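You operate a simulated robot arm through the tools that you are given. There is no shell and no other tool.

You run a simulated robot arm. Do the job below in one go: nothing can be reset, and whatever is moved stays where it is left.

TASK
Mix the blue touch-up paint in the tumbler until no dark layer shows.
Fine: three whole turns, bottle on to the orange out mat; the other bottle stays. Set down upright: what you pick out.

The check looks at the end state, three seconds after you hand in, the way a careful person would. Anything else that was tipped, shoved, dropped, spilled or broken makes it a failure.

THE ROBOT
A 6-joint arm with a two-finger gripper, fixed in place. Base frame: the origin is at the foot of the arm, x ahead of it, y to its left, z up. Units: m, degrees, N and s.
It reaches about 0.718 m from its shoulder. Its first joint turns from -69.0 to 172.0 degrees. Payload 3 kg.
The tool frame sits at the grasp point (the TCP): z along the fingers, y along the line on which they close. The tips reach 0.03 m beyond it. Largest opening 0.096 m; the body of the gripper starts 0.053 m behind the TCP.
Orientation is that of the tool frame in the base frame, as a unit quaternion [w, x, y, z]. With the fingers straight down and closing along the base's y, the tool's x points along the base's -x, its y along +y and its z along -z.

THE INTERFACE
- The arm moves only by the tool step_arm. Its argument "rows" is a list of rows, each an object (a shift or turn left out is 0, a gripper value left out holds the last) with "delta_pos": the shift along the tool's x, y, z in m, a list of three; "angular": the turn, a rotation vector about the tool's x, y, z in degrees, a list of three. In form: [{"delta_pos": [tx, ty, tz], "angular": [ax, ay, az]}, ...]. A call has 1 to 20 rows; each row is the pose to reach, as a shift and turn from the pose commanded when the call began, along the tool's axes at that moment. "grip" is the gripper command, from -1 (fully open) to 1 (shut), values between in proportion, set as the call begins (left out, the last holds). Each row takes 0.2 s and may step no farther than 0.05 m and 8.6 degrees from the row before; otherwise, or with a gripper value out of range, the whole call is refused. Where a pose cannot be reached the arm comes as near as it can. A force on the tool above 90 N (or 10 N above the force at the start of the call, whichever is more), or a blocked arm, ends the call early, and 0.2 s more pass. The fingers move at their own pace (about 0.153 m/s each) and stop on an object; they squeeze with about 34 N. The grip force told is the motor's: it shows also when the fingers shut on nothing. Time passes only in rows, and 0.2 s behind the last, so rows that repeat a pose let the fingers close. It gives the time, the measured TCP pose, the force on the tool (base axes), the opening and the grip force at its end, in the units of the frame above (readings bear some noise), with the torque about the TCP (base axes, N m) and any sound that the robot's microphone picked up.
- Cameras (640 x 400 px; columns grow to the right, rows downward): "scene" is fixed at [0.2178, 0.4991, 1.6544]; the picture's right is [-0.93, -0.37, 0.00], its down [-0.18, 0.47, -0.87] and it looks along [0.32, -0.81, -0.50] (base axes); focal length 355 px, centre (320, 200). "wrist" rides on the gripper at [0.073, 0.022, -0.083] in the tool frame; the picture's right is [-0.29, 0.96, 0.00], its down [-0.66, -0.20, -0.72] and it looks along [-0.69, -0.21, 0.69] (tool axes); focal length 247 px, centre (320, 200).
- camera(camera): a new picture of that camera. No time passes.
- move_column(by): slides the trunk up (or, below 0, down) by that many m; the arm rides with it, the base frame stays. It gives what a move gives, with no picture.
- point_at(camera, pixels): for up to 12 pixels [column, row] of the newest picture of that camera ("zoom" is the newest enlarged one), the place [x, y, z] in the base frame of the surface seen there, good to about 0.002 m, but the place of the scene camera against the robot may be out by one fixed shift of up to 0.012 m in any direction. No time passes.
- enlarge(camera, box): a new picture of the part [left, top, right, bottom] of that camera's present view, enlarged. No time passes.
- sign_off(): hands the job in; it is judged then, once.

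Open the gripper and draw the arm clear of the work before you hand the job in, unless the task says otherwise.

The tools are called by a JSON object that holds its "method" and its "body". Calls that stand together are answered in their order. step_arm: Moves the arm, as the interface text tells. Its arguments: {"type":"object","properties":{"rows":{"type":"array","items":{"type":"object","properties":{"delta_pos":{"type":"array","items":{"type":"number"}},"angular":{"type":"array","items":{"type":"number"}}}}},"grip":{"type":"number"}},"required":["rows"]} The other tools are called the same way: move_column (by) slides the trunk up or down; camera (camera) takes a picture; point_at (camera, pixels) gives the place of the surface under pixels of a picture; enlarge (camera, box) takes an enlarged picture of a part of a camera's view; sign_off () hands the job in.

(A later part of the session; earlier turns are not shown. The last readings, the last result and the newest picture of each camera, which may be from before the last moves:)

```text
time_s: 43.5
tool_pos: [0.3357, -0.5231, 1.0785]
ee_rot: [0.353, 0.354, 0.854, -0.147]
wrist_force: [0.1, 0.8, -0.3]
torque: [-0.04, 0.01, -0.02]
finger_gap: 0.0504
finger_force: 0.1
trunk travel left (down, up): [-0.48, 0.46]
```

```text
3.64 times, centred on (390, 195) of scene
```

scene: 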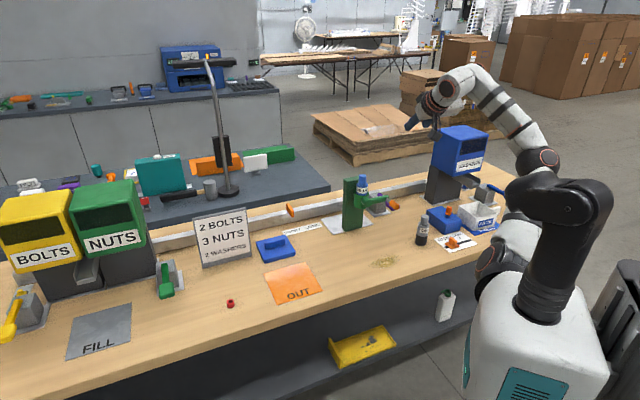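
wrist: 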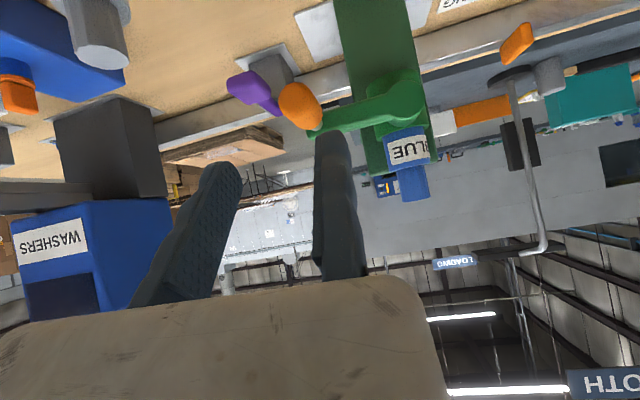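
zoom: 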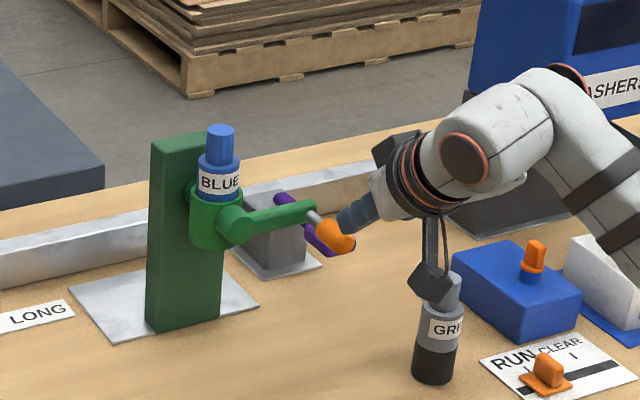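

The wrist view shows the knob end at (300,105) between the fingers, the camera well away from the grey bottle. I measure the knob from here.

{"method": "enlarge", "body": {"camera": "wrist", "box": [260, 60, 360, 150]}}

{"method": "point_at", "body": {"camera": "zoom", "pixels": [[250, 200], [180, 190], [285, 210], [230, 150], [240, 260], [200, 140], [280, 290], [300, 240], [215, 240], [345, 280], [260, 150], [180, 230]]}}

```text
4.44 times, centred on (310, 105) of wrist
```

zoom: 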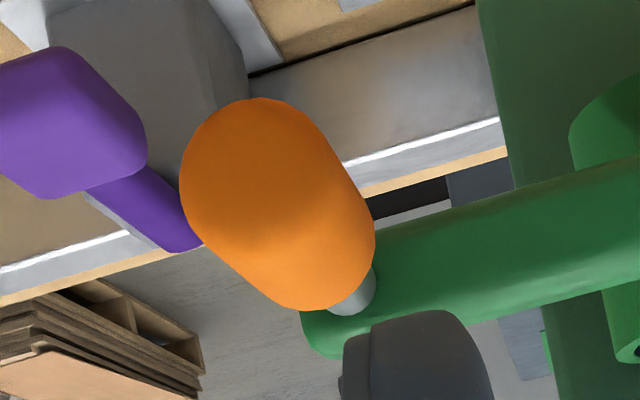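

```text
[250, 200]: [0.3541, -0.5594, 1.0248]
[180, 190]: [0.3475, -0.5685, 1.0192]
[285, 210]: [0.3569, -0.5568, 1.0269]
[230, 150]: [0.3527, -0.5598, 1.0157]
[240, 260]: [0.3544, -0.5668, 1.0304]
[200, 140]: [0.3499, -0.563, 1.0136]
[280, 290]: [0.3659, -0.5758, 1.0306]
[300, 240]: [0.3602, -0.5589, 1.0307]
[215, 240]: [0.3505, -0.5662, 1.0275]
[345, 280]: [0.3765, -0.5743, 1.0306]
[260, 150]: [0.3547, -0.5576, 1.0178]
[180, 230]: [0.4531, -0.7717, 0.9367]
```

The knob axis is 12.8 mm from the fixed pad; I add 2 mm of clearance and advance 0.08 m along the fingers over the knob.

{"method": "step_arm", "body": {"rows": [{"delta_pos": [0, 0.002, 0.02]}, {"delta_pos": [0, 0.002, 0.04]}, {"delta_pos": [0, 0.002, 0.06]}, {"delta_pos": [0, 0.002, 0.08]}, {"delta_pos": [0, 0.002, 0.08]}]}}

{"method": "camera", "body": {"camera": "wrist"}}

{"method": "enlarge", "body": {"camera": "scene", "box": [340, 160, 420, 240]}}

```text
time_s: 44.7
tool_pos: [0.3777, -0.5609, 1.0215]
ee_rot: [0.354, 0.353, 0.853, -0.147]
wrist_force: [0.6, 0.1, 0.5]
torque: [0.01, 0.01, 0.0]
finger_gap: 0.0504
finger_force: 0.1
trunk travel left (down, up): [-0.48, 0.46]
```

```text
taken
```

wrist: 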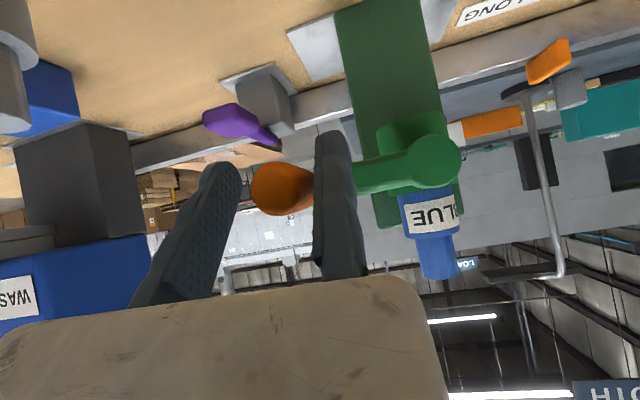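

```text
5.00 times, centred on (380, 200) of scene
```

zoom: 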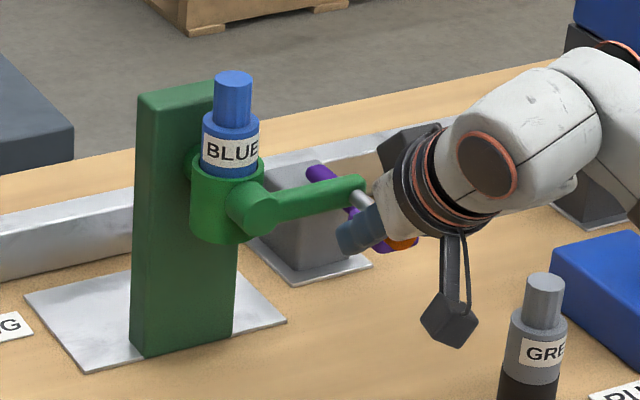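

The knob is between the fingers with about 4 mm to the fixed pad. I slide 4 mm in −y until the fixed pad just meets the knob.

{"method": "step_arm", "body": {"rows": [{"delta_pos": [0, -0.0015, 0]}, {"delta_pos": [0, -0.003, 0]}, {"delta_pos": [0, -0.004, 0]}]}}

{"method": "enlarge", "body": {"camera": "wrist", "box": [200, 110, 380, 280]}}

```text
time_s: 45.5
tool_pos: [0.3758, -0.5642, 1.0211]
ee_rot: [0.353, 0.353, 0.854, -0.146]
wrist_force: [1.4, 0.5, -0.4]
torque: [-0.03, -0.01, -0.04]
finger_gap: 0.0505
finger_force: 0.1
trunk travel left (down, up): [-0.48, 0.46]
```

```text
2.35 times, centred on (290, 195) of wrist
```

zoom: 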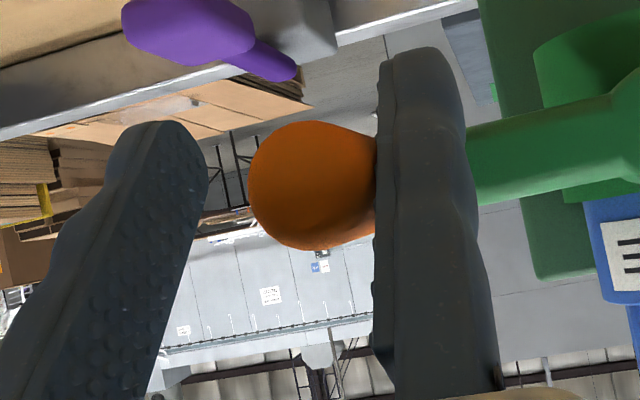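

The fixed pad is about at the knob. I close the moving finger in stages on to it.

{"method": "step_arm", "body": {"rows": [{"delta_pos": [0, 0, 0]}, {"delta_pos": [0, 0, 0]}], "grip": 0.46}}

{"method": "step_arm", "body": {"rows": [{"delta_pos": [0, 0, 0]}, {"delta_pos": [0, 0, 0]}], "grip": 0.54}}

{"method": "step_arm", "body": {"rows": [{"delta_pos": [0, 0, 0]}, {"delta_pos": [0, 0, 0]}, {"delta_pos": [0, 0, 0]}], "grip": 1}}

{"method": "camera", "body": {"camera": "wrist"}}

```text
time_s: 46.1
tool_pos: [0.3748, -0.5642, 1.022]
ee_rot: [0.354, 0.354, 0.853, -0.147]
wrist_force: [1.3, 1.0, 0.3]
torque: [0.03, 0.01, 0.0]
finger_gap: 0.0259
finger_force: 0.0
trunk travel left (down, up): [-0.48, 0.46]
```

```text
time_s: 46.7
tool_pos: [0.3735, -0.5636, 1.0203]
ee_rot: [0.354, 0.354, 0.853, -0.147]
wrist_force: [1.2, 0.2, 0.1]
torque: [0.03, -0.01, -0.03]
finger_gap: 0.0231
finger_force: 1.0
trunk travel left (down, up): [-0.48, 0.46]
```

```text
time_s: 47.5
tool_pos: [0.3755, -0.564, 1.0217]
ee_rot: [0.353, 0.353, 0.854, -0.147]
wrist_force: [-2.5, -0.8, -2.5]
torque: [-0.01, -0.15, 0.91]
finger_gap: 0.022
finger_force: 44.6
trunk travel left (down, up): [-0.48, 0.46]
```

```text
taken
```

wrist: 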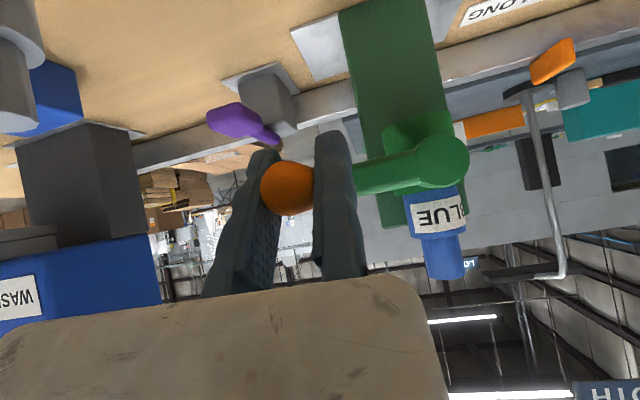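

The knob is gripped (gap 0.022). I first turn the crank by 36°, knob going up, and check forces and how the bottle sits.

{"method": "step_arm", "body": {"rows": [{"delta_pos": [-0.0055, 0.0004, -0.0055]}, {"delta_pos": [-0.0111, 0.0016, -0.0111]}, {"delta_pos": [-0.0164, 0.0037, -0.0164]}, {"delta_pos": [-0.0216, 0.0065, -0.0216]}, {"delta_pos": [-0.0266, 0.0101, -0.0266]}, {"delta_pos": [-0.0313, 0.0144, -0.0313]}]}}

{"method": "enlarge", "body": {"camera": "scene", "box": [330, 140, 430, 240]}}

{"method": "camera", "body": {"camera": "wrist"}}

```text
time_s: 48.9
tool_pos: [0.3861, -0.5524, 1.0655]
ee_rot: [0.353, 0.353, 0.854, -0.146]
wrist_force: [-0.1, 7.9, -4.5]
torque: [0.11, 0.08, -1.25]
finger_gap: 0.0222
finger_force: 45.0
trunk travel left (down, up): [-0.48, 0.46]
```

```text
4.00 times, centred on (380, 190) of scene
```

zoom: 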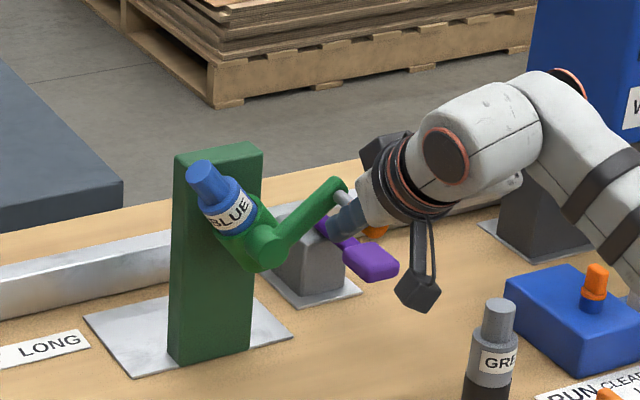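

```text
taken
```

wrist: 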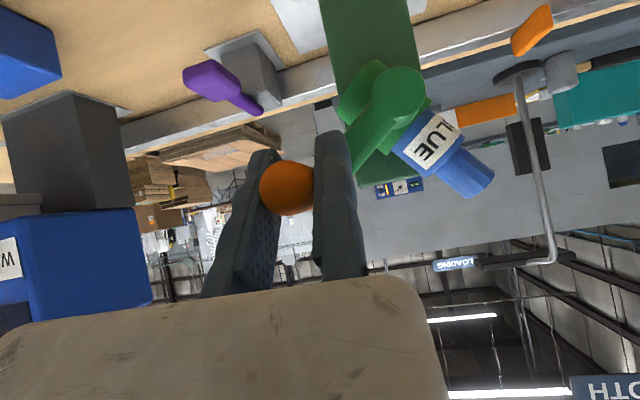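

The crank turns freely with small force and the bottle stays seated. I carry on to 96° and look again.

{"method": "step_arm", "body": {"rows": [{"delta_pos": [-0.0083, 0.0105, -0.0083]}, {"delta_pos": [-0.0148, 0.0232, -0.0148]}, {"delta_pos": [-0.0193, 0.0376, -0.0193]}, {"delta_pos": [-0.0216, 0.053, -0.0216]}, {"delta_pos": [-0.0216, 0.0687, -0.0216]}]}}

{"method": "enlarge", "body": {"camera": "scene", "box": [330, 140, 430, 240]}}

{"method": "camera", "body": {"camera": "wrist"}}

```text
time_s: 50.1
tool_pos: [0.4354, -0.5057, 1.0957]
ee_rot: [0.355, 0.352, 0.854, -0.145]
wrist_force: [-0.8, 3.4, -7.0]
torque: [0.3, 0.28, -1.11]
finger_gap: 0.0217
finger_force: 44.3
trunk travel left (down, up): [-0.48, 0.46]
```

```text
4.00 times, centred on (380, 190) of scene
```

zoom: 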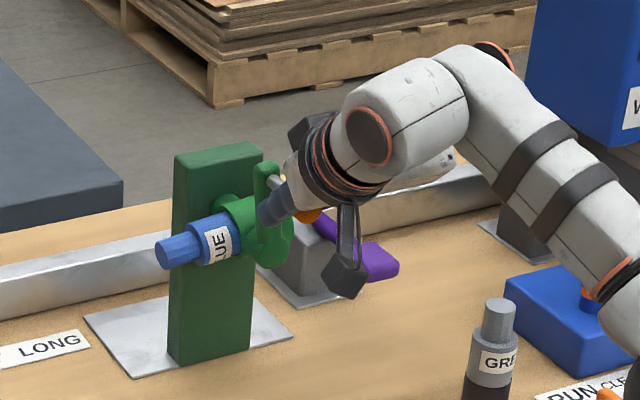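

```text
taken
```

wrist: 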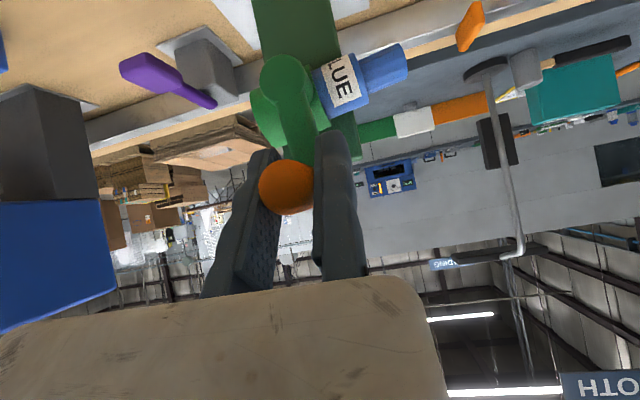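

At 96° the bottle lies on its side and is still seated. I continue to 180° and look again.

{"method": "step_arm", "body": {"rows": [{"delta_pos": [0.0023, 0.0154, 0.0023]}, {"delta_pos": [0.0068, 0.0297, 0.0068]}, {"delta_pos": [0.0134, 0.0425, 0.0134]}, {"delta_pos": [0.0216, 0.053, 0.0216]}, {"delta_pos": [0.0313, 0.0608, 0.0313]}, {"delta_pos": [0.0418, 0.0657, 0.0418]}, {"delta_pos": [0.0529, 0.0673, 0.0529]}]}}

{"method": "enlarge", "body": {"camera": "scene", "box": [320, 140, 420, 240]}}

{"method": "camera", "body": {"camera": "wrist"}}

```text
time_s: 51.7
tool_pos: [0.4816, -0.4582, 1.02]
ee_rot: [0.354, 0.353, 0.853, -0.147]
wrist_force: [3.1, -3.4, 1.1]
torque: [-0.01, 0.09, -1.02]
finger_gap: 0.0221
finger_force: 44.6
trunk travel left (down, up): [-0.48, 0.46]
```

```text
4.00 times, centred on (370, 190) of scene
```

zoom: 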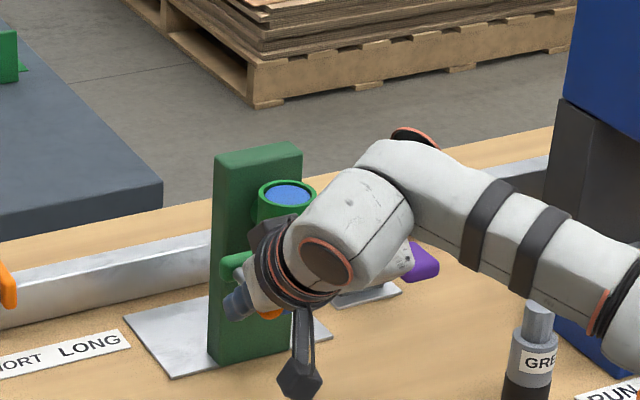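

```text
taken
```

wrist: 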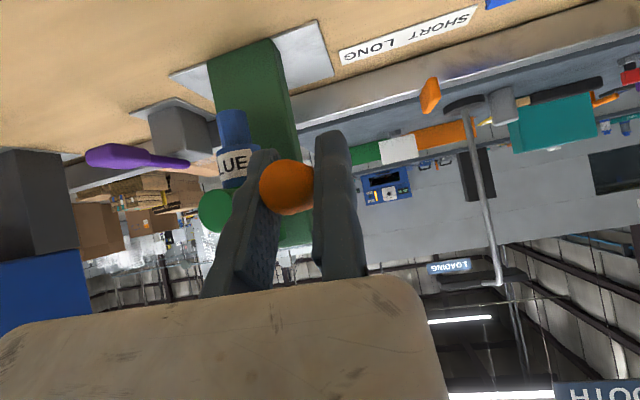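

Upside down at 180° the bottle still stays in the cup. I complete the first turn from 180° to 360°.

{"method": "step_arm", "body": {"rows": [{"delta_pos": [0.0111, -0.0016, 0.0111]}, {"delta_pos": [0.0216, -0.0065, 0.0216]}, {"delta_pos": [0.0313, -0.0144, 0.0313]}, {"delta_pos": [0.0395, -0.0249, 0.0395]}, {"delta_pos": [0.046, -0.0376, 0.046]}, {"delta_pos": [0.0506, -0.052, 0.0506]}, {"delta_pos": [0.0529, -0.0673, 0.0529]}, {"delta_pos": [0.0529, -0.0831, 0.0529]}, {"delta_pos": [0.0506, -0.0984, 0.0506]}, {"delta_pos": [0.046, -0.1128, 0.046]}, {"delta_pos": [0.0395, -0.1255, 0.0395]}, {"delta_pos": [0.0313, -0.136, 0.0313]}, {"delta_pos": [0.0216, -0.1439, 0.0216]}, {"delta_pos": [0.0111, -0.1488, 0.0111]}, {"delta_pos": [0, -0.1504, 0]}]}}

{"method": "enlarge", "body": {"camera": "scene", "box": [330, 140, 430, 240]}}

{"method": "camera", "body": {"camera": "wrist"}}

```text
time_s: 54.9
tool_pos: [0.376, -0.5646, 1.0228]
ee_rot: [0.355, 0.353, 0.853, -0.146]
wrist_force: [-1.4, 5.6, -1.5]
torque: [0.26, 0.22, -1.39]
finger_gap: 0.0221
finger_force: 45.4
trunk travel left (down, up): [-0.48, 0.46]
```

```text
4.00 times, centred on (380, 190) of scene
```

zoom: 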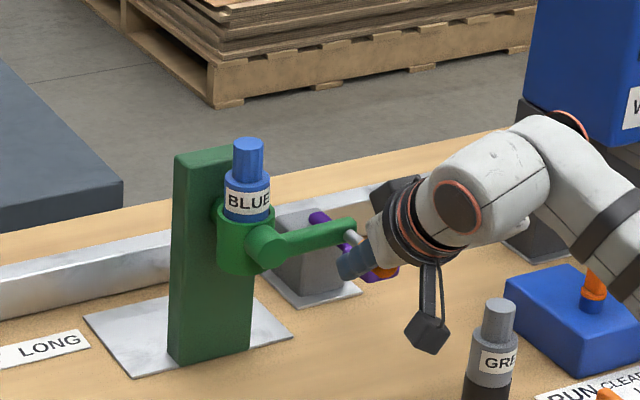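

```text
taken
```

wrist: 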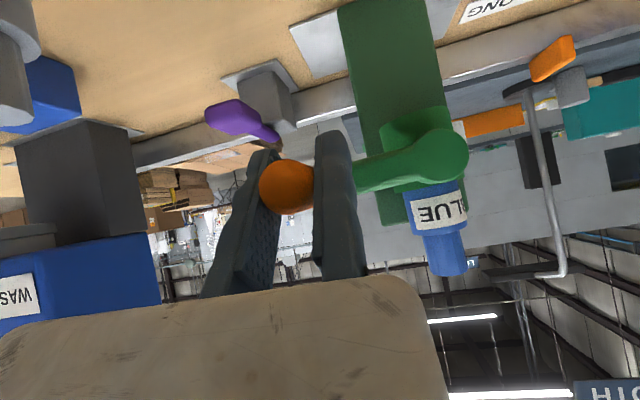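

The first turn is complete, knob back at 9 o'clock and bottle upright. I make the second full turn in one call (20 rows of 18°).

{"method": "step_arm", "body": {"rows": [{"delta_pos": [-0.0164, 0.0037, -0.0164]}, {"delta_pos": [-0.0313, 0.0144, -0.0313]}, {"delta_pos": [-0.043, 0.031, -0.043]}, {"delta_pos": [-0.0506, 0.052, -0.0506]}, {"delta_pos": [-0.0532, 0.0752, -0.0532]}, {"delta_pos": [-0.0506, 0.0984, -0.0506]}, {"delta_pos": [-0.043, 0.1194, -0.043]}, {"delta_pos": [-0.0313, 0.136, -0.0313]}, {"delta_pos": [-0.0164, 0.1467, -0.0164]}, {"delta_pos": [0, 0.1504, 0]}, {"delta_pos": [0.0164, 0.1467, 0.0164]}, {"delta_pos": [0.0313, 0.136, 0.0313]}, {"delta_pos": [0.043, 0.1194, 0.043]}, {"delta_pos": [0.0506, 0.0984, 0.0506]}, {"delta_pos": [0.0532, 0.0752, 0.0532]}, {"delta_pos": [0.0506, 0.052, 0.0506]}, {"delta_pos": [0.043, 0.031, 0.043]}, {"delta_pos": [0.0313, 0.0144, 0.0313]}, {"delta_pos": [0.0164, 0.0037, 0.0164]}, {"delta_pos": [0, 0, 0]}]}}

{"method": "enlarge", "body": {"camera": "scene", "box": [330, 140, 430, 240]}}

{"method": "camera", "body": {"camera": "wrist"}}

```text
time_s: 59.1
tool_pos: [0.3755, -0.565, 1.022]
ee_rot: [0.354, 0.354, 0.853, -0.147]
wrist_force: [-0.3, 1.5, -1.2]
torque: [0.19, 0.21, -1.03]
finger_gap: 0.022
finger_force: 45.1
trunk travel left (down, up): [-0.48, 0.46]
```

```text
4.00 times, centred on (380, 190) of scene
```

zoom: 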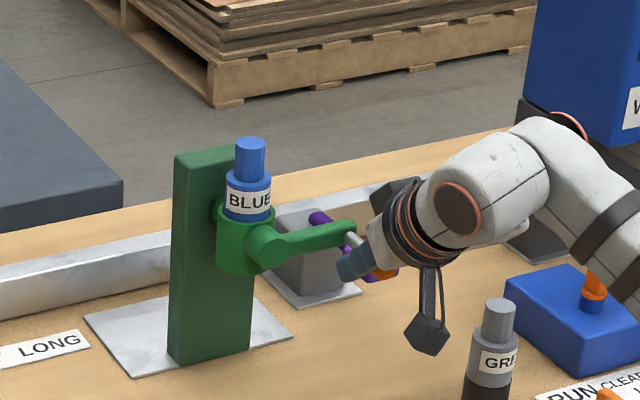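

```text
taken
```

wrist: 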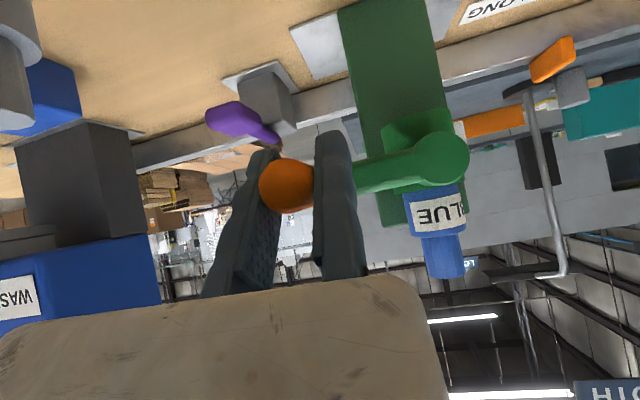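

Two turns are done. I make the third full turn.

{"method": "step_arm", "body": {"rows": [{"delta_pos": [-0.0164, 0.0037, -0.0164]}, {"delta_pos": [-0.0313, 0.0144, -0.0313]}, {"delta_pos": [-0.043, 0.031, -0.043]}, {"delta_pos": [-0.0506, 0.052, -0.0506]}, {"delta_pos": [-0.0532, 0.0752, -0.0532]}, {"delta_pos": [-0.0506, 0.0984, -0.0506]}, {"delta_pos": [-0.043, 0.1194, -0.043]}, {"delta_pos": [-0.0313, 0.136, -0.0313]}, {"delta_pos": [-0.0164, 0.1467, -0.0164]}, {"delta_pos": [0, 0.1504, 0]}, {"delta_pos": [0.0164, 0.1467, 0.0164]}, {"delta_pos": [0.0313, 0.136, 0.0313]}, {"delta_pos": [0.043, 0.1194, 0.043]}, {"delta_pos": [0.0506, 0.0984, 0.0506]}, {"delta_pos": [0.0532, 0.0752, 0.0532]}, {"delta_pos": [0.0506, 0.052, 0.0506]}, {"delta_pos": [0.043, 0.031, 0.043]}, {"delta_pos": [0.0313, 0.0144, 0.0313]}, {"delta_pos": [0.0164, 0.0037, 0.0164]}, {"delta_pos": [0, 0, 0]}]}}

{"method": "enlarge", "body": {"camera": "scene", "box": [330, 140, 430, 240]}}

{"method": "camera", "body": {"camera": "wrist"}}

```text
time_s: 63.3
tool_pos: [0.3746, -0.565, 1.0196]
ee_rot: [0.354, 0.355, 0.853, -0.147]
wrist_force: [-1.0, 4.1, -2.0]
torque: [0.2, 0.18, -1.38]
finger_gap: 0.0221
finger_force: 44.8
trunk travel left (down, up): [-0.48, 0.46]
```

```text
4.00 times, centred on (380, 190) of scene
```

zoom: 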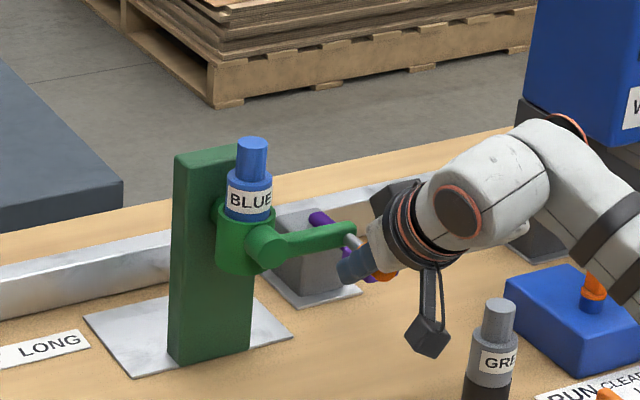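

```text
taken
```

wrist: 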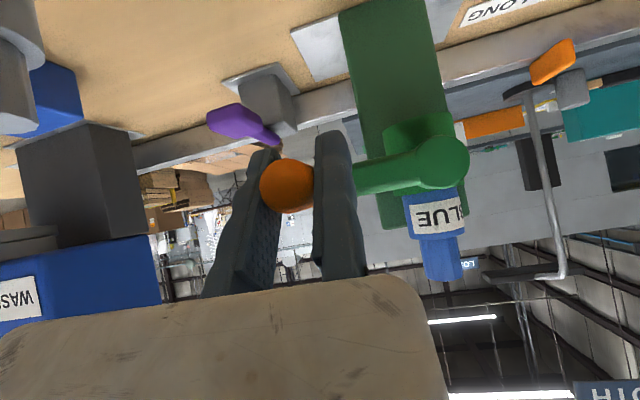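

Three turns are done, but the bottle leans a degree or two toward the crank side, so the crank lags slightly. I overshoot by 10° and come back to upright to be sure all three turns are whole.

{"method": "step_arm", "body": {"rows": [{"delta_pos": [-0.0046, 0.0003, -0.0046]}, {"delta_pos": [-0.0092, 0.0011, -0.0092]}, {"delta_pos": [-0.0092, 0.0011, -0.0092]}, {"delta_pos": [-0.0046, 0.0003, -0.0046]}, {"delta_pos": [-0.0005, 0, -0.0005]}, {"delta_pos": [-0.0005, 0, -0.0005]}]}}

{"method": "enlarge", "body": {"camera": "scene", "box": [340, 165, 390, 215]}}

```text
time_s: 64.7
tool_pos: [0.3764, -0.564, 1.0219]
ee_rot: [0.354, 0.353, 0.853, -0.147]
wrist_force: [0.3, -1.4, 1.8]
torque: [-0.66, -0.65, -0.97]
finger_gap: 0.022
finger_force: 45.2
trunk travel left (down, up): [-0.48, 0.46]
```

```text
8.00 times, centred on (365, 190) of scene
```

zoom: 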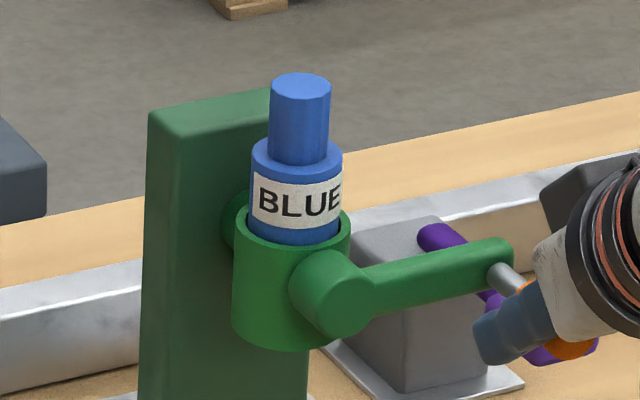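

The bottle stands upright again within about a degree. I release the knob, move off the fixed pad and draw back.

{"method": "step_arm", "body": {"rows": [{"delta_pos": [0, 0, 0]}, {"delta_pos": [0, 0, 0]}], "grip": 0.2}}

{"method": "step_arm", "body": {"rows": [{"delta_pos": [0, 0.003, 0]}, {"delta_pos": [0, 0.003, -0.02]}, {"delta_pos": [0, 0.003, -0.05]}, {"delta_pos": [0, 0.003, -0.08]}, {"delta_pos": [0, 0.003, -0.08]}]}}

{"method": "enlarge", "body": {"camera": "scene", "box": [330, 140, 430, 240]}}

{"method": "camera", "body": {"camera": "wrist"}}

```text
time_s: 65.3
tool_pos: [0.3752, -0.5631, 1.0217]
ee_rot: [0.354, 0.353, 0.853, -0.147]
wrist_force: [-0.4, 0.4, -0.6]
torque: [-0.01, 0.02, -0.02]
finger_gap: 0.0385
finger_force: 0.1
trunk travel left (down, up): [-0.48, 0.46]
```

```text
time_s: 66.5
tool_pos: [0.3371, -0.5223, 1.0784]
ee_rot: [0.353, 0.354, 0.854, -0.146]
wrist_force: [0.5, 0.5, -0.4]
torque: [-0.01, -0.01, 0.01]
finger_gap: 0.0385
finger_force: 0.1
trunk travel left (down, up): [-0.48, 0.46]
```

```text
4.00 times, centred on (380, 190) of scene
```

zoom: 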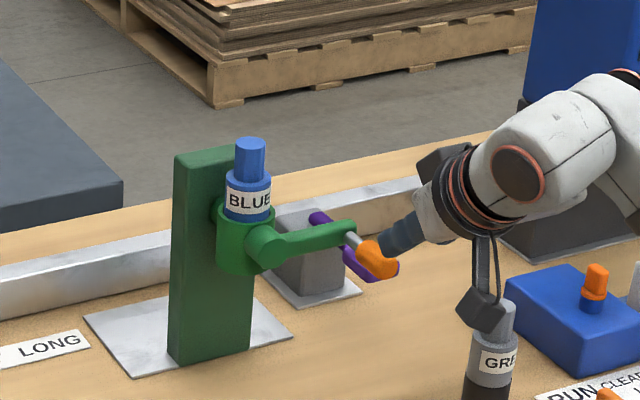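

```text
taken
```

wrist: 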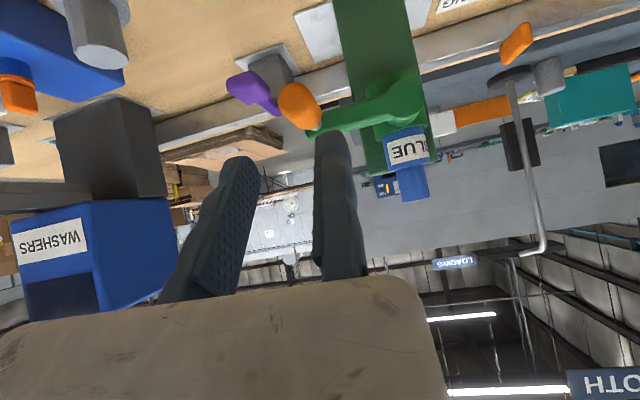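

The crank and bottle stayed put. I raise the trunk 0.2 m for reach, then move to the earlier draw-back pose in front of the bottle.

{"method": "move_column", "body": {"by": 0.2}}

{"method": "step_arm", "body": {"rows": [{"delta_pos": [0.0091, 0.0171, 0.0295]}, {"delta_pos": [0.0182, 0.0341, 0.059]}, {"delta_pos": [0.0272, 0.0512, 0.0886]}, {"delta_pos": [0.0363, 0.0682, 0.1181]}, {"delta_pos": [0.0454, 0.0853, 0.1476]}, {"delta_pos": [0.0454, 0.0853, 0.1476]}], "grip": -0.1}}

{"method": "camera", "body": {"camera": "wrist"}}

{"method": "enlarge", "body": {"camera": "scene", "box": [330, 140, 430, 240]}}

```text
time_s: 68.7
tool_pos: [0.3372, -0.5221, 1.279]
ee_rot: [0.354, 0.353, 0.854, -0.147]
wrist_force: [-1.1, 0.3, 0.1]
torque: [-0.01, 0.01, 0.01]
finger_gap: 0.0383
finger_force: 0.0
trunk travel left (down, up): [-0.68, 0.26]
```

```text
time_s: 70.1
tool_pos: [0.4483, -0.5128, 1.1435]
ee_rot: [0.354, 0.354, 0.853, -0.146]
wrist_force: [0.3, 0.7, 0.1]
torque: [0.01, 0.0, 0.01]
finger_gap: 0.0528
finger_force: 0.1
trunk travel left (down, up): [-0.68, 0.26]
```

```text
taken
```

wrist: 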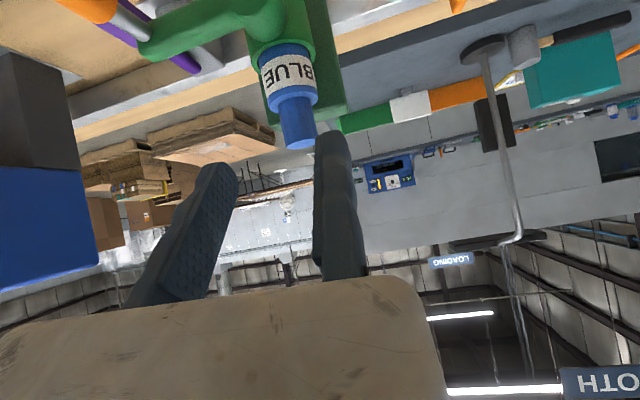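

```text
4.00 times, centred on (380, 190) of scene
```

zoom: 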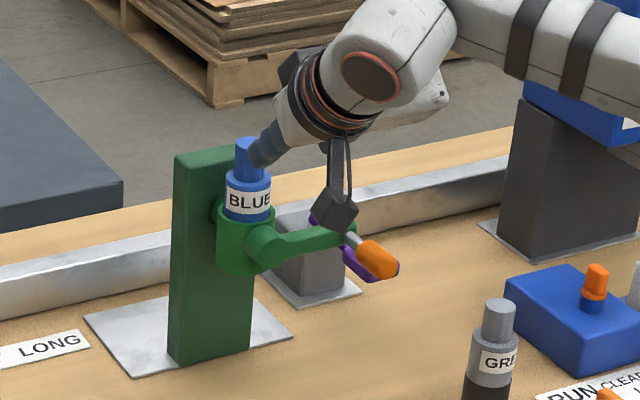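

The view matches the earlier draw-back pose, with the cap end at (297,140). I measure the cap and body to aim the fixed finger.

{"method": "enlarge", "body": {"camera": "wrist", "box": [240, 30, 340, 160]}}

{"method": "point_at", "body": {"camera": "wrist", "pixels": [[297, 125], [284, 120], [311, 115], [290, 80], [266, 80], [315, 72], [294, 105], [288, 60], [262, 62], [309, 52], [280, 118], [314, 112]]}}

```text
3.08 times, centred on (290, 95) of wrist
```

zoom: 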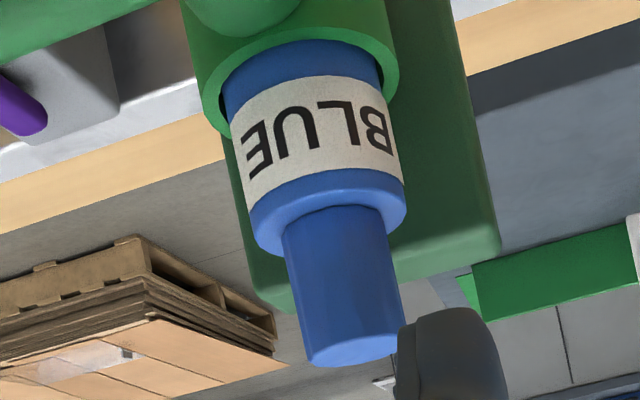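

```text
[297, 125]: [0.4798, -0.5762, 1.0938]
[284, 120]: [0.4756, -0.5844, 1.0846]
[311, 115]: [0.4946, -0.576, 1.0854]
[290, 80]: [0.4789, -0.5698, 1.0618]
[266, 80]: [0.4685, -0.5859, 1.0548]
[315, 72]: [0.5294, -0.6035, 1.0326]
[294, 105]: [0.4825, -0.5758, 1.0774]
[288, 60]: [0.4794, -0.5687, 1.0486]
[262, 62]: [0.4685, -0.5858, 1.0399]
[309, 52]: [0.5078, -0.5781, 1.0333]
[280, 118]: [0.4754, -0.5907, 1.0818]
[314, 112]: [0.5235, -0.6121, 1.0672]
```

The bottle's axis coincides with the cup's axis. I advance 0.101 m along the fingers so the pads straddle the body, leaving about 4.5 mm at the fixed pad.

{"method": "step_arm", "body": {"rows": [{"delta_pos": [0, -0.0005, 0.025]}, {"delta_pos": [0, -0.0005, 0.05]}, {"delta_pos": [0, -0.0005, 0.075]}, {"delta_pos": [0, -0.0005, 0.09]}, {"delta_pos": [0, -0.0005, 0.101]}, {"delta_pos": [0, -0.0005, 0.101]}]}}

{"method": "camera", "body": {"camera": "wrist"}}

{"method": "enlarge", "body": {"camera": "scene", "box": [340, 150, 400, 210]}}

```text
time_s: 71.5
tool_pos: [0.4981, -0.5651, 1.0711]
ee_rot: [0.353, 0.354, 0.854, -0.146]
wrist_force: [-0.3, 0.5, 0.1]
torque: [-0.01, 0.02, 0.01]
finger_gap: 0.0529
finger_force: 0.1
trunk travel left (down, up): [-0.68, 0.26]
```

```text
taken
```

wrist: 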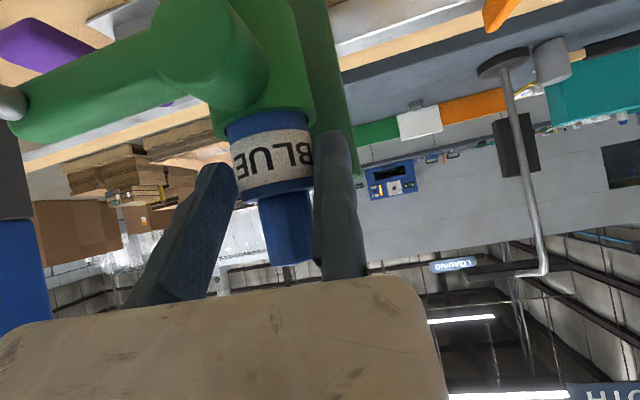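

```text
6.67 times, centred on (370, 180) of scene
```

zoom: 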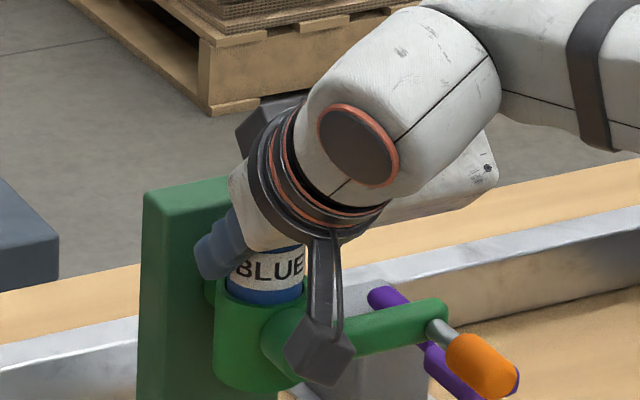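

Pads straddle the body. I slide 3.3 mm in −y to meet the fixed pad, then close in stages.

{"method": "step_arm", "body": {"rows": [{"delta_pos": [0, -0.0016, 0]}, {"delta_pos": [0, -0.0033, 0]}, {"delta_pos": [0, -0.0033, 0]}], "grip": 0.05}}

{"method": "step_arm", "body": {"rows": [{"delta_pos": [0, 0, 0]}, {"delta_pos": [0, 0, 0]}], "grip": 0.17}}

{"method": "step_arm", "body": {"rows": [{"delta_pos": [0, 0, 0]}, {"delta_pos": [0, 0, 0]}, {"delta_pos": [0, 0, 0]}], "grip": 1}}

{"method": "camera", "body": {"camera": "wrist"}}

```text
time_s: 72.3
tool_pos: [0.4958, -0.5665, 1.0714]
ee_rot: [0.353, 0.354, 0.854, -0.147]
wrist_force: [0.4, 0.2, 0.3]
torque: [0.0, -0.04, 0.03]
finger_gap: 0.0456
finger_force: 0.1
trunk travel left (down, up): [-0.68, 0.26]
```

```text
time_s: 72.9
tool_pos: [0.4952, -0.5665, 1.0705]
ee_rot: [0.353, 0.354, 0.854, -0.146]
wrist_force: [0.5, 0.6, -0.3]
torque: [-0.03, 0.05, 0.0]
finger_gap: 0.0401
finger_force: 0.1
trunk travel left (down, up): [-0.68, 0.26]
```

```text
time_s: 73.7
tool_pos: [0.496, -0.5674, 1.0715]
ee_rot: [0.353, 0.354, 0.853, -0.148]
wrist_force: [-1.4, -1.3, 0.3]
torque: [-0.09, 0.05, -0.03]
finger_gap: 0.0377
finger_force: 33.6
trunk travel left (down, up): [-0.68, 0.26]
```

```text
taken
```

wrist: 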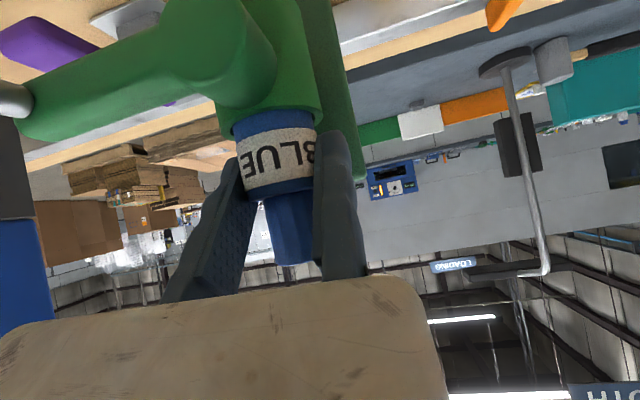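

Gripped (gap 0.0377, 33.6 N) with little side force. I lift 10 mm straight up first, watching the force.

{"method": "step_arm", "body": {"rows": [{"delta_pos": [-0.0018, 0, -0.0018]}, {"delta_pos": [-0.0035, 0, -0.0035]}, {"delta_pos": [-0.0053, 0, -0.0053]}, {"delta_pos": [-0.0071, 0, -0.0071]}]}}

{"method": "enlarge", "body": {"camera": "scene", "box": [340, 150, 400, 210]}}

```text
time_s: 74.7
tool_pos: [0.4968, -0.5658, 1.0811]
ee_rot: [0.353, 0.353, 0.854, -0.146]
wrist_force: [0.4, -0.4, -1.8]
torque: [0.05, -0.04, -0.02]
finger_gap: 0.0374
finger_force: 34.4
trunk travel left (down, up): [-0.68, 0.26]
```

```text
6.67 times, centred on (370, 180) of scene
```

zoom: 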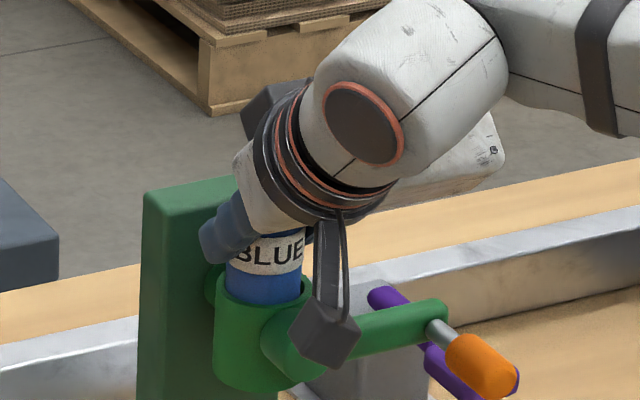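

It slides out freely and the cup stays. I lift another 75 mm to clear the rim.

{"method": "step_arm", "body": {"rows": [{"delta_pos": [-0.0088, 0, -0.0088]}, {"delta_pos": [-0.0177, 0, -0.0177]}, {"delta_pos": [-0.0265, 0, -0.0265]}, {"delta_pos": [-0.0354, 0, -0.0354]}, {"delta_pos": [-0.0442, 0, -0.0442]}, {"delta_pos": [-0.053, 0, -0.053]}, {"delta_pos": [-0.053, 0, -0.053]}]}}

{"method": "camera", "body": {"camera": "wrist"}}

{"method": "enlarge", "body": {"camera": "scene", "box": [320, 130, 420, 230]}}

```text
time_s: 76.3
tool_pos: [0.4971, -0.5665, 1.157]
ee_rot: [0.354, 0.353, 0.854, -0.147]
wrist_force: [-0.5, -0.6, -2.3]
torque: [0.03, -0.03, 0.06]
finger_gap: 0.0374
finger_force: 34.1
trunk travel left (down, up): [-0.68, 0.26]
```

```text
taken
```

wrist: 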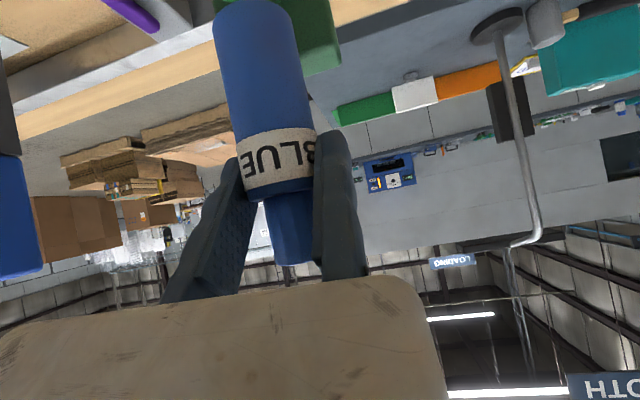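

```text
4.00 times, centred on (370, 180) of scene
```

zoom: 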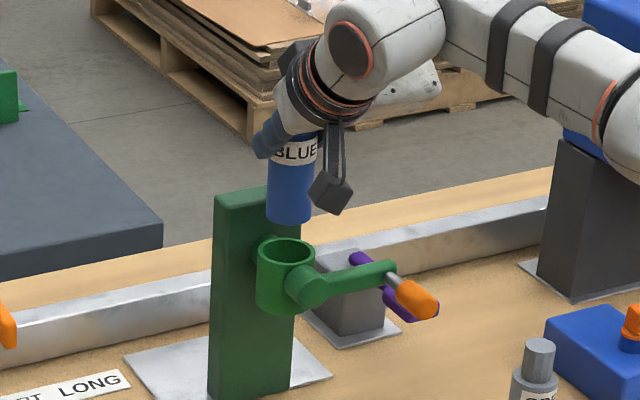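

The bottle is all blue now, with no dark layer, and the empty cup stands still. Before going to the mat (centre about (0.614,-0.261)) I check the sign and other things near it.

{"method": "camera", "body": {"camera": "scene"}}

{"method": "point_at", "body": {"camera": "scene", "pixels": [[222, 238], [200, 225], [247, 215], [225, 265], [275, 240], [290, 245], [230, 303], [293, 283], [250, 262], [208, 70], [228, 190], [222, 120]]}}

{"method": "step_arm", "body": {"rows": [{"delta_pos": [0.0111, 0.037, -0.016], "angular": [-3.54, 0, -3.54]}, {"delta_pos": [0.0222, 0.074, -0.0321], "angular": [-7.07, 0, -7.07]}, {"delta_pos": [0.0333, 0.111, -0.0481], "angular": [-10.61, 0, -10.61]}, {"delta_pos": [0.0444, 0.148, -0.0642], "angular": [-14.14, 0, -14.14]}, {"delta_pos": [0.0444, 0.148, -0.0642], "angular": [-14.14, 0, -14.14]}]}}

```text
taken
```

scene: 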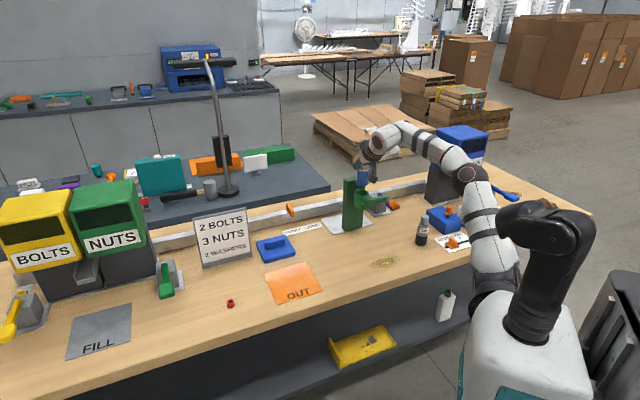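

```text
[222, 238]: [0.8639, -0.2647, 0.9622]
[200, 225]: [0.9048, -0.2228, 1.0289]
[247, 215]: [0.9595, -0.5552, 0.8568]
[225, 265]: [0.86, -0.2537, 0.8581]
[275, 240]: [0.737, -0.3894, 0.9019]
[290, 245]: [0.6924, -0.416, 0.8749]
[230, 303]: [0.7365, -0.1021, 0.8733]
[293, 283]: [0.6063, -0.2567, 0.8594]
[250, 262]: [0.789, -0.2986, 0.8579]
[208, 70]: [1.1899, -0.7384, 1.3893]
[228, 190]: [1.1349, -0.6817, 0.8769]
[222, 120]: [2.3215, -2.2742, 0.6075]
```

```text
time_s: 77.5
tool_pos: [0.5469, -0.4062, 1.17]
ee_rot: [0.373, 0.2, 0.902, -0.082]
wrist_force: [0.9, 0.2, -1.9]
torque: [0.04, -0.01, 0.0]
finger_gap: 0.0377
finger_force: 34.2
trunk travel left (down, up): [-0.68, 0.26]
```

Halfway reached at heading -25°, and the sign at (0.86,-0.26) is well away from the mat. I continue over the mat, turning the heading to about -5°.

{"method": "step_arm", "body": {"rows": [{"delta_pos": [0.001, 0.0411, -0.0062], "angular": [-3.54, 0, -3.54]}, {"delta_pos": [0.002, 0.0822, -0.0124], "angular": [-7.07, 0, -7.07]}, {"delta_pos": [0.0029, 0.1233, -0.0185], "angular": [-10.61, 0, -10.61]}, {"delta_pos": [0.0039, 0.1644, -0.0247], "angular": [-14.14, 0, -14.14]}, {"delta_pos": [0.0039, 0.1644, -0.0247], "angular": [-14.14, 0, -14.14]}]}}

{"method": "camera", "body": {"camera": "scene"}}

{"method": "camera", "body": {"camera": "wrist"}}

```text
time_s: 78.7
tool_pos: [0.5365, -0.286, 1.1488]
ee_rot: [0.383, 0.042, 0.922, -0.016]
wrist_force: [-0.4, -0.1, -1.6]
torque: [0.0, -0.01, -0.04]
finger_gap: 0.0372
finger_force: 34.2
out of reach, approached as far as the arm can: row 2, 3, 4, 5
trunk travel left (down, up): [-0.68, 0.26]
```

```text
taken
```

scene: 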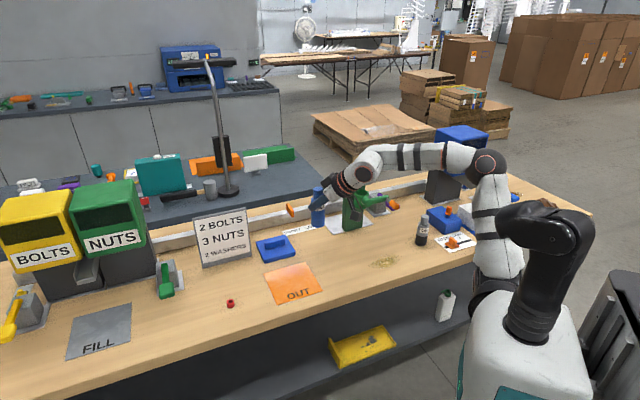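

```text
taken
```

wrist: 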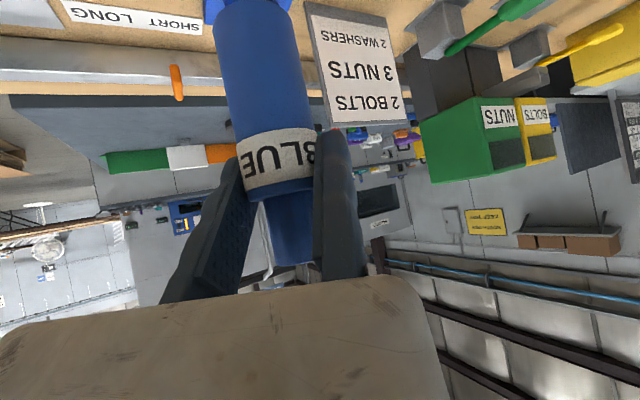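

At heading -5° the arm stopped short at (0.5365,-0.286,1.1488). I turn the heading back to -29° and go somewhat higher, a configuration that worked when picking the bottle up.

{"method": "step_arm", "body": {"rows": [{"delta_pos": [-0.0236, -0.0142, -0.0155], "angular": [5.66, 0, 5.66]}, {"delta_pos": [-0.0473, -0.0284, -0.031], "angular": [11.31, 0, 11.31]}, {"delta_pos": [-0.0709, -0.0426, -0.0465], "angular": [16.97, 0, 16.97]}, {"delta_pos": [-0.0709, -0.0426, -0.0465], "angular": [16.97, 0, 16.97]}]}}

```text
time_s: 79.7
tool_pos: [0.5117, -0.3741, 1.204]
ee_rot: [0.371, 0.232, 0.894, -0.095]
wrist_force: [0.4, 0.1, -1.0]
torque: [0.03, 0.0, 0.02]
finger_gap: 0.0374
finger_force: 34.0
out of reach, approached as far as the arm can: row 1, 2, 3, 4
trunk travel left (down, up): [-0.68, 0.26]
```

The limit seems to be the first joint swinging left, so lower and with the heading turned more to +15° should suit the mat. I move there with the bottle still well above the bench.

{"method": "step_arm", "body": {"rows": [{"delta_pos": [0.01, 0.0219, 0.0145], "angular": [-5.18, 0, -5.18]}, {"delta_pos": [0.02, 0.0439, 0.029], "angular": [-10.37, 0, -10.37]}, {"delta_pos": [0.03, 0.0658, 0.0435], "angular": [-15.55, 0, -15.55]}, {"delta_pos": [0.04, 0.0877, 0.058], "angular": [-20.73, 0, -20.73]}, {"delta_pos": [0.05, 0.1097, 0.0725], "angular": [-25.92, 0, -25.92]}, {"delta_pos": [0.06, 0.1316, 0.087], "angular": [-31.1, 0, -31.1]}, {"delta_pos": [0.06, 0.1316, 0.087], "angular": [-31.1, 0, -31.1]}]}}

{"method": "camera", "body": {"camera": "scene"}}

{"method": "camera", "body": {"camera": "wrist"}}

```text
time_s: 81.3
tool_pos: [0.4762, -0.2272, 1.0443]
ee_rot: [0.381, -0.119, 0.916, 0.048]
wrist_force: [1.1, 0.0, -0.7]
torque: [0.02, 0.03, 0.02]
finger_gap: 0.0372
finger_force: 33.8
out of reach, approached as far as the arm can: row 3, 4, 5, 6, 7
trunk travel left (down, up): [-0.68, 0.26]
```

```text
taken
```

scene: 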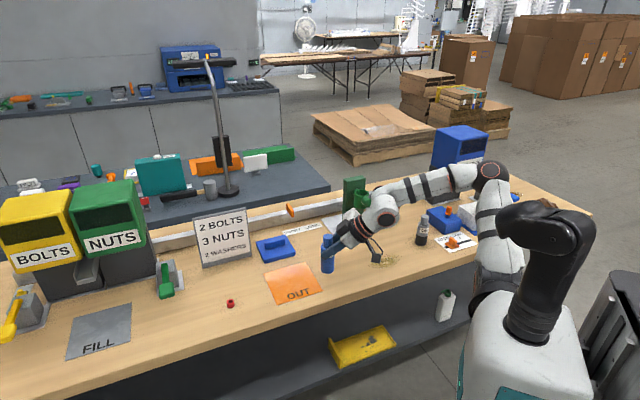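

```text
taken
```

wrist: 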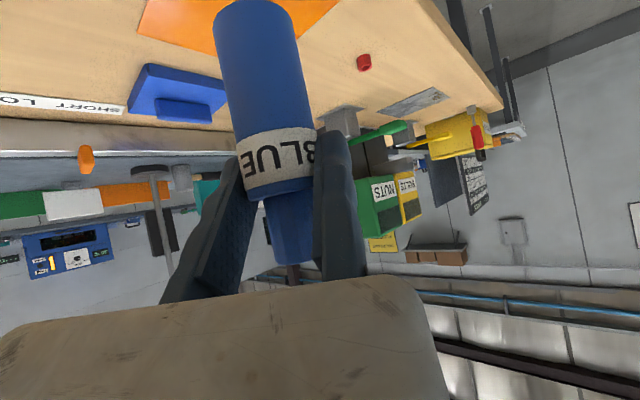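

The solver drifted oddly there (to (0.476,-0.227,1.044)), but the bottle is still safe in hand above the bench. I return to the pose relative to the shoulder that worked for picking, heading -29°, and will explore from it in small steps.

{"method": "step_arm", "body": {"rows": [{"delta_pos": [-0.0054, -0.0173, -0.0089], "angular": [5.18, 0, 5.18]}, {"delta_pos": [-0.0109, -0.0345, -0.0177], "angular": [10.37, 0, 10.37]}, {"delta_pos": [-0.0163, -0.0518, -0.0266], "angular": [15.55, 0, 15.55]}, {"delta_pos": [-0.0217, -0.0691, -0.0355], "angular": [20.73, 0, 20.73]}, {"delta_pos": [-0.0272, -0.0863, -0.0443], "angular": [25.92, 0, 25.92]}, {"delta_pos": [-0.0326, -0.1036, -0.0532], "angular": [31.1, 0, 31.1]}, {"delta_pos": [-0.0326, -0.1036, -0.0532], "angular": [31.1, 0, 31.1]}]}}

{"method": "camera", "body": {"camera": "scene"}}

```text
time_s: 82.9
tool_pos: [0.4933, -0.3297, 1.0999]
ee_rot: [0.37, 0.232, 0.894, -0.096]
wrist_force: [1.1, -1.0, -0.9]
torque: [0.06, -0.03, 0.0]
finger_gap: 0.0373
finger_force: 34.1
trunk travel left (down, up): [-0.68, 0.26]
```

```text
taken
```

scene: 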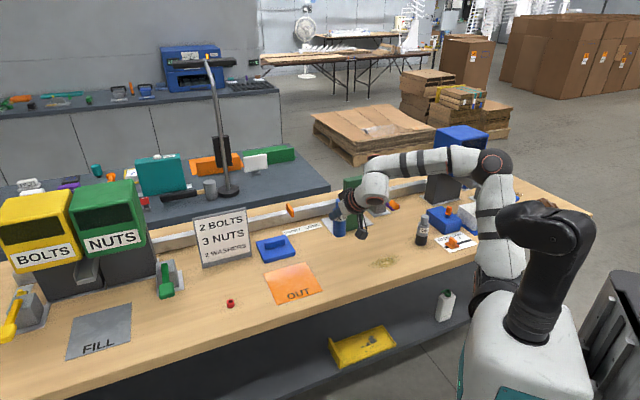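

That pose was reached cleanly. From here I try a small step toward the mat, 36 mm, at the same height and heading.

{"method": "step_arm", "body": {"rows": [{"delta_pos": [-0.0059, 0.016, 0.0059]}, {"delta_pos": [-0.0117, 0.032, 0.0117]}]}}

```text
time_s: 83.5
tool_pos: [0.5059, -0.3319, 1.0958]
ee_rot: [0.371, 0.231, 0.895, -0.094]
wrist_force: [-0.5, 0.1, -1.4]
torque: [0.04, 0.02, 0.01]
finger_gap: 0.0374
finger_force: 34.3
out of reach, approached as far as the arm can: row 1, 2
trunk travel left (down, up): [-0.68, 0.26]
```

The tool again slid along a limit at this heading. I look closely at the arm's present shape to understand which joint is limiting.

{"method": "enlarge", "body": {"camera": "scene", "box": [330, 130, 530, 310]}}

{"method": "point_at", "body": {"camera": "scene", "pixels": [[497, 163], [480, 155], [460, 155], [430, 158], [405, 160], [380, 163], [372, 180], [370, 195], [355, 200], [495, 200], [500, 230], [490, 260]]}}

```text
2.22 times, centred on (430, 220) of scene
```

zoom: 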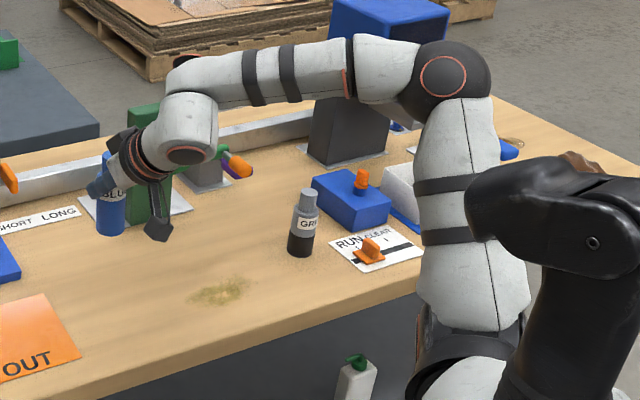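

```text
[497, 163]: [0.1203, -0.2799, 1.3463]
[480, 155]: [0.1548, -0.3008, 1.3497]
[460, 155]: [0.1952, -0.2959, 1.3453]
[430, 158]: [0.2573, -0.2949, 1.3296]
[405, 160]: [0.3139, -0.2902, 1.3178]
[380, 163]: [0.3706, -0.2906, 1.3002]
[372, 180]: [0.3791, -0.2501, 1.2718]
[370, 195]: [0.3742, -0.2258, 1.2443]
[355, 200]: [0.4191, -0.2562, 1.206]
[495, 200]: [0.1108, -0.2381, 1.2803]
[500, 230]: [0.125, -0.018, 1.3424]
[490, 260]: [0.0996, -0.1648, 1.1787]
```

All joints look moderate here, so the best chance is a lower wrist relative to the shoulder with heading near -5°. I raise the trunk 0.15 m first so that the trial happens safely high in the air.

{"method": "move_column", "body": {"by": 0.15}}

{"method": "step_arm", "body": {"rows": [{"delta_pos": [0.0083, 0.0084, 0.0078], "angular": [-5.66, 0, -5.66]}, {"delta_pos": [0.0166, 0.0168, 0.0156], "angular": [-11.31, 0, -11.31]}, {"delta_pos": [0.0246, 0.0252, 0.0235], "angular": [-16.97, 0, -16.97]}, {"delta_pos": [0.0246, 0.0252, 0.0235], "angular": [-16.97, 0, -16.97]}]}}

```text
time_s: 85.3
tool_pos: [0.505, -0.3337, 1.247]
ee_rot: [0.371, 0.231, 0.894, -0.095]
wrist_force: [-0.4, -0.5, -1.8]
torque: [0.07, 0.0, 0.0]
finger_gap: 0.0375
finger_force: 34.5
trunk travel left (down, up): [-0.83, 0.11]
```

```text
time_s: 86.3
tool_pos: [0.5181, -0.3096, 1.2127]
ee_rot: [0.382, 0.039, 0.923, -0.015]
wrist_force: [0.0, 0.4, -1.2]
torque: [0.02, 0.03, -0.01]
finger_gap: 0.0376
finger_force: 34.1
trunk travel left (down, up): [-0.83, 0.11]
```

Heading -5° is reached cleanly there. I go halfway outward toward the mat position.

{"method": "step_arm", "body": {"rows": [{"delta_pos": [-0.0019, 0.0126, 0.0199]}, {"delta_pos": [-0.0038, 0.0251, 0.0398]}, {"delta_pos": [-0.0038, 0.0251, 0.0398]}]}}

```text
time_s: 87.1
tool_pos: [0.5491, -0.2887, 1.1877]
ee_rot: [0.383, 0.039, 0.923, -0.015]
wrist_force: [0.7, 0.4, -1.5]
torque: [0.04, 0.04, 0.03]
finger_gap: 0.0374
finger_force: 33.8
trunk travel left (down, up): [-0.83, 0.11]
```

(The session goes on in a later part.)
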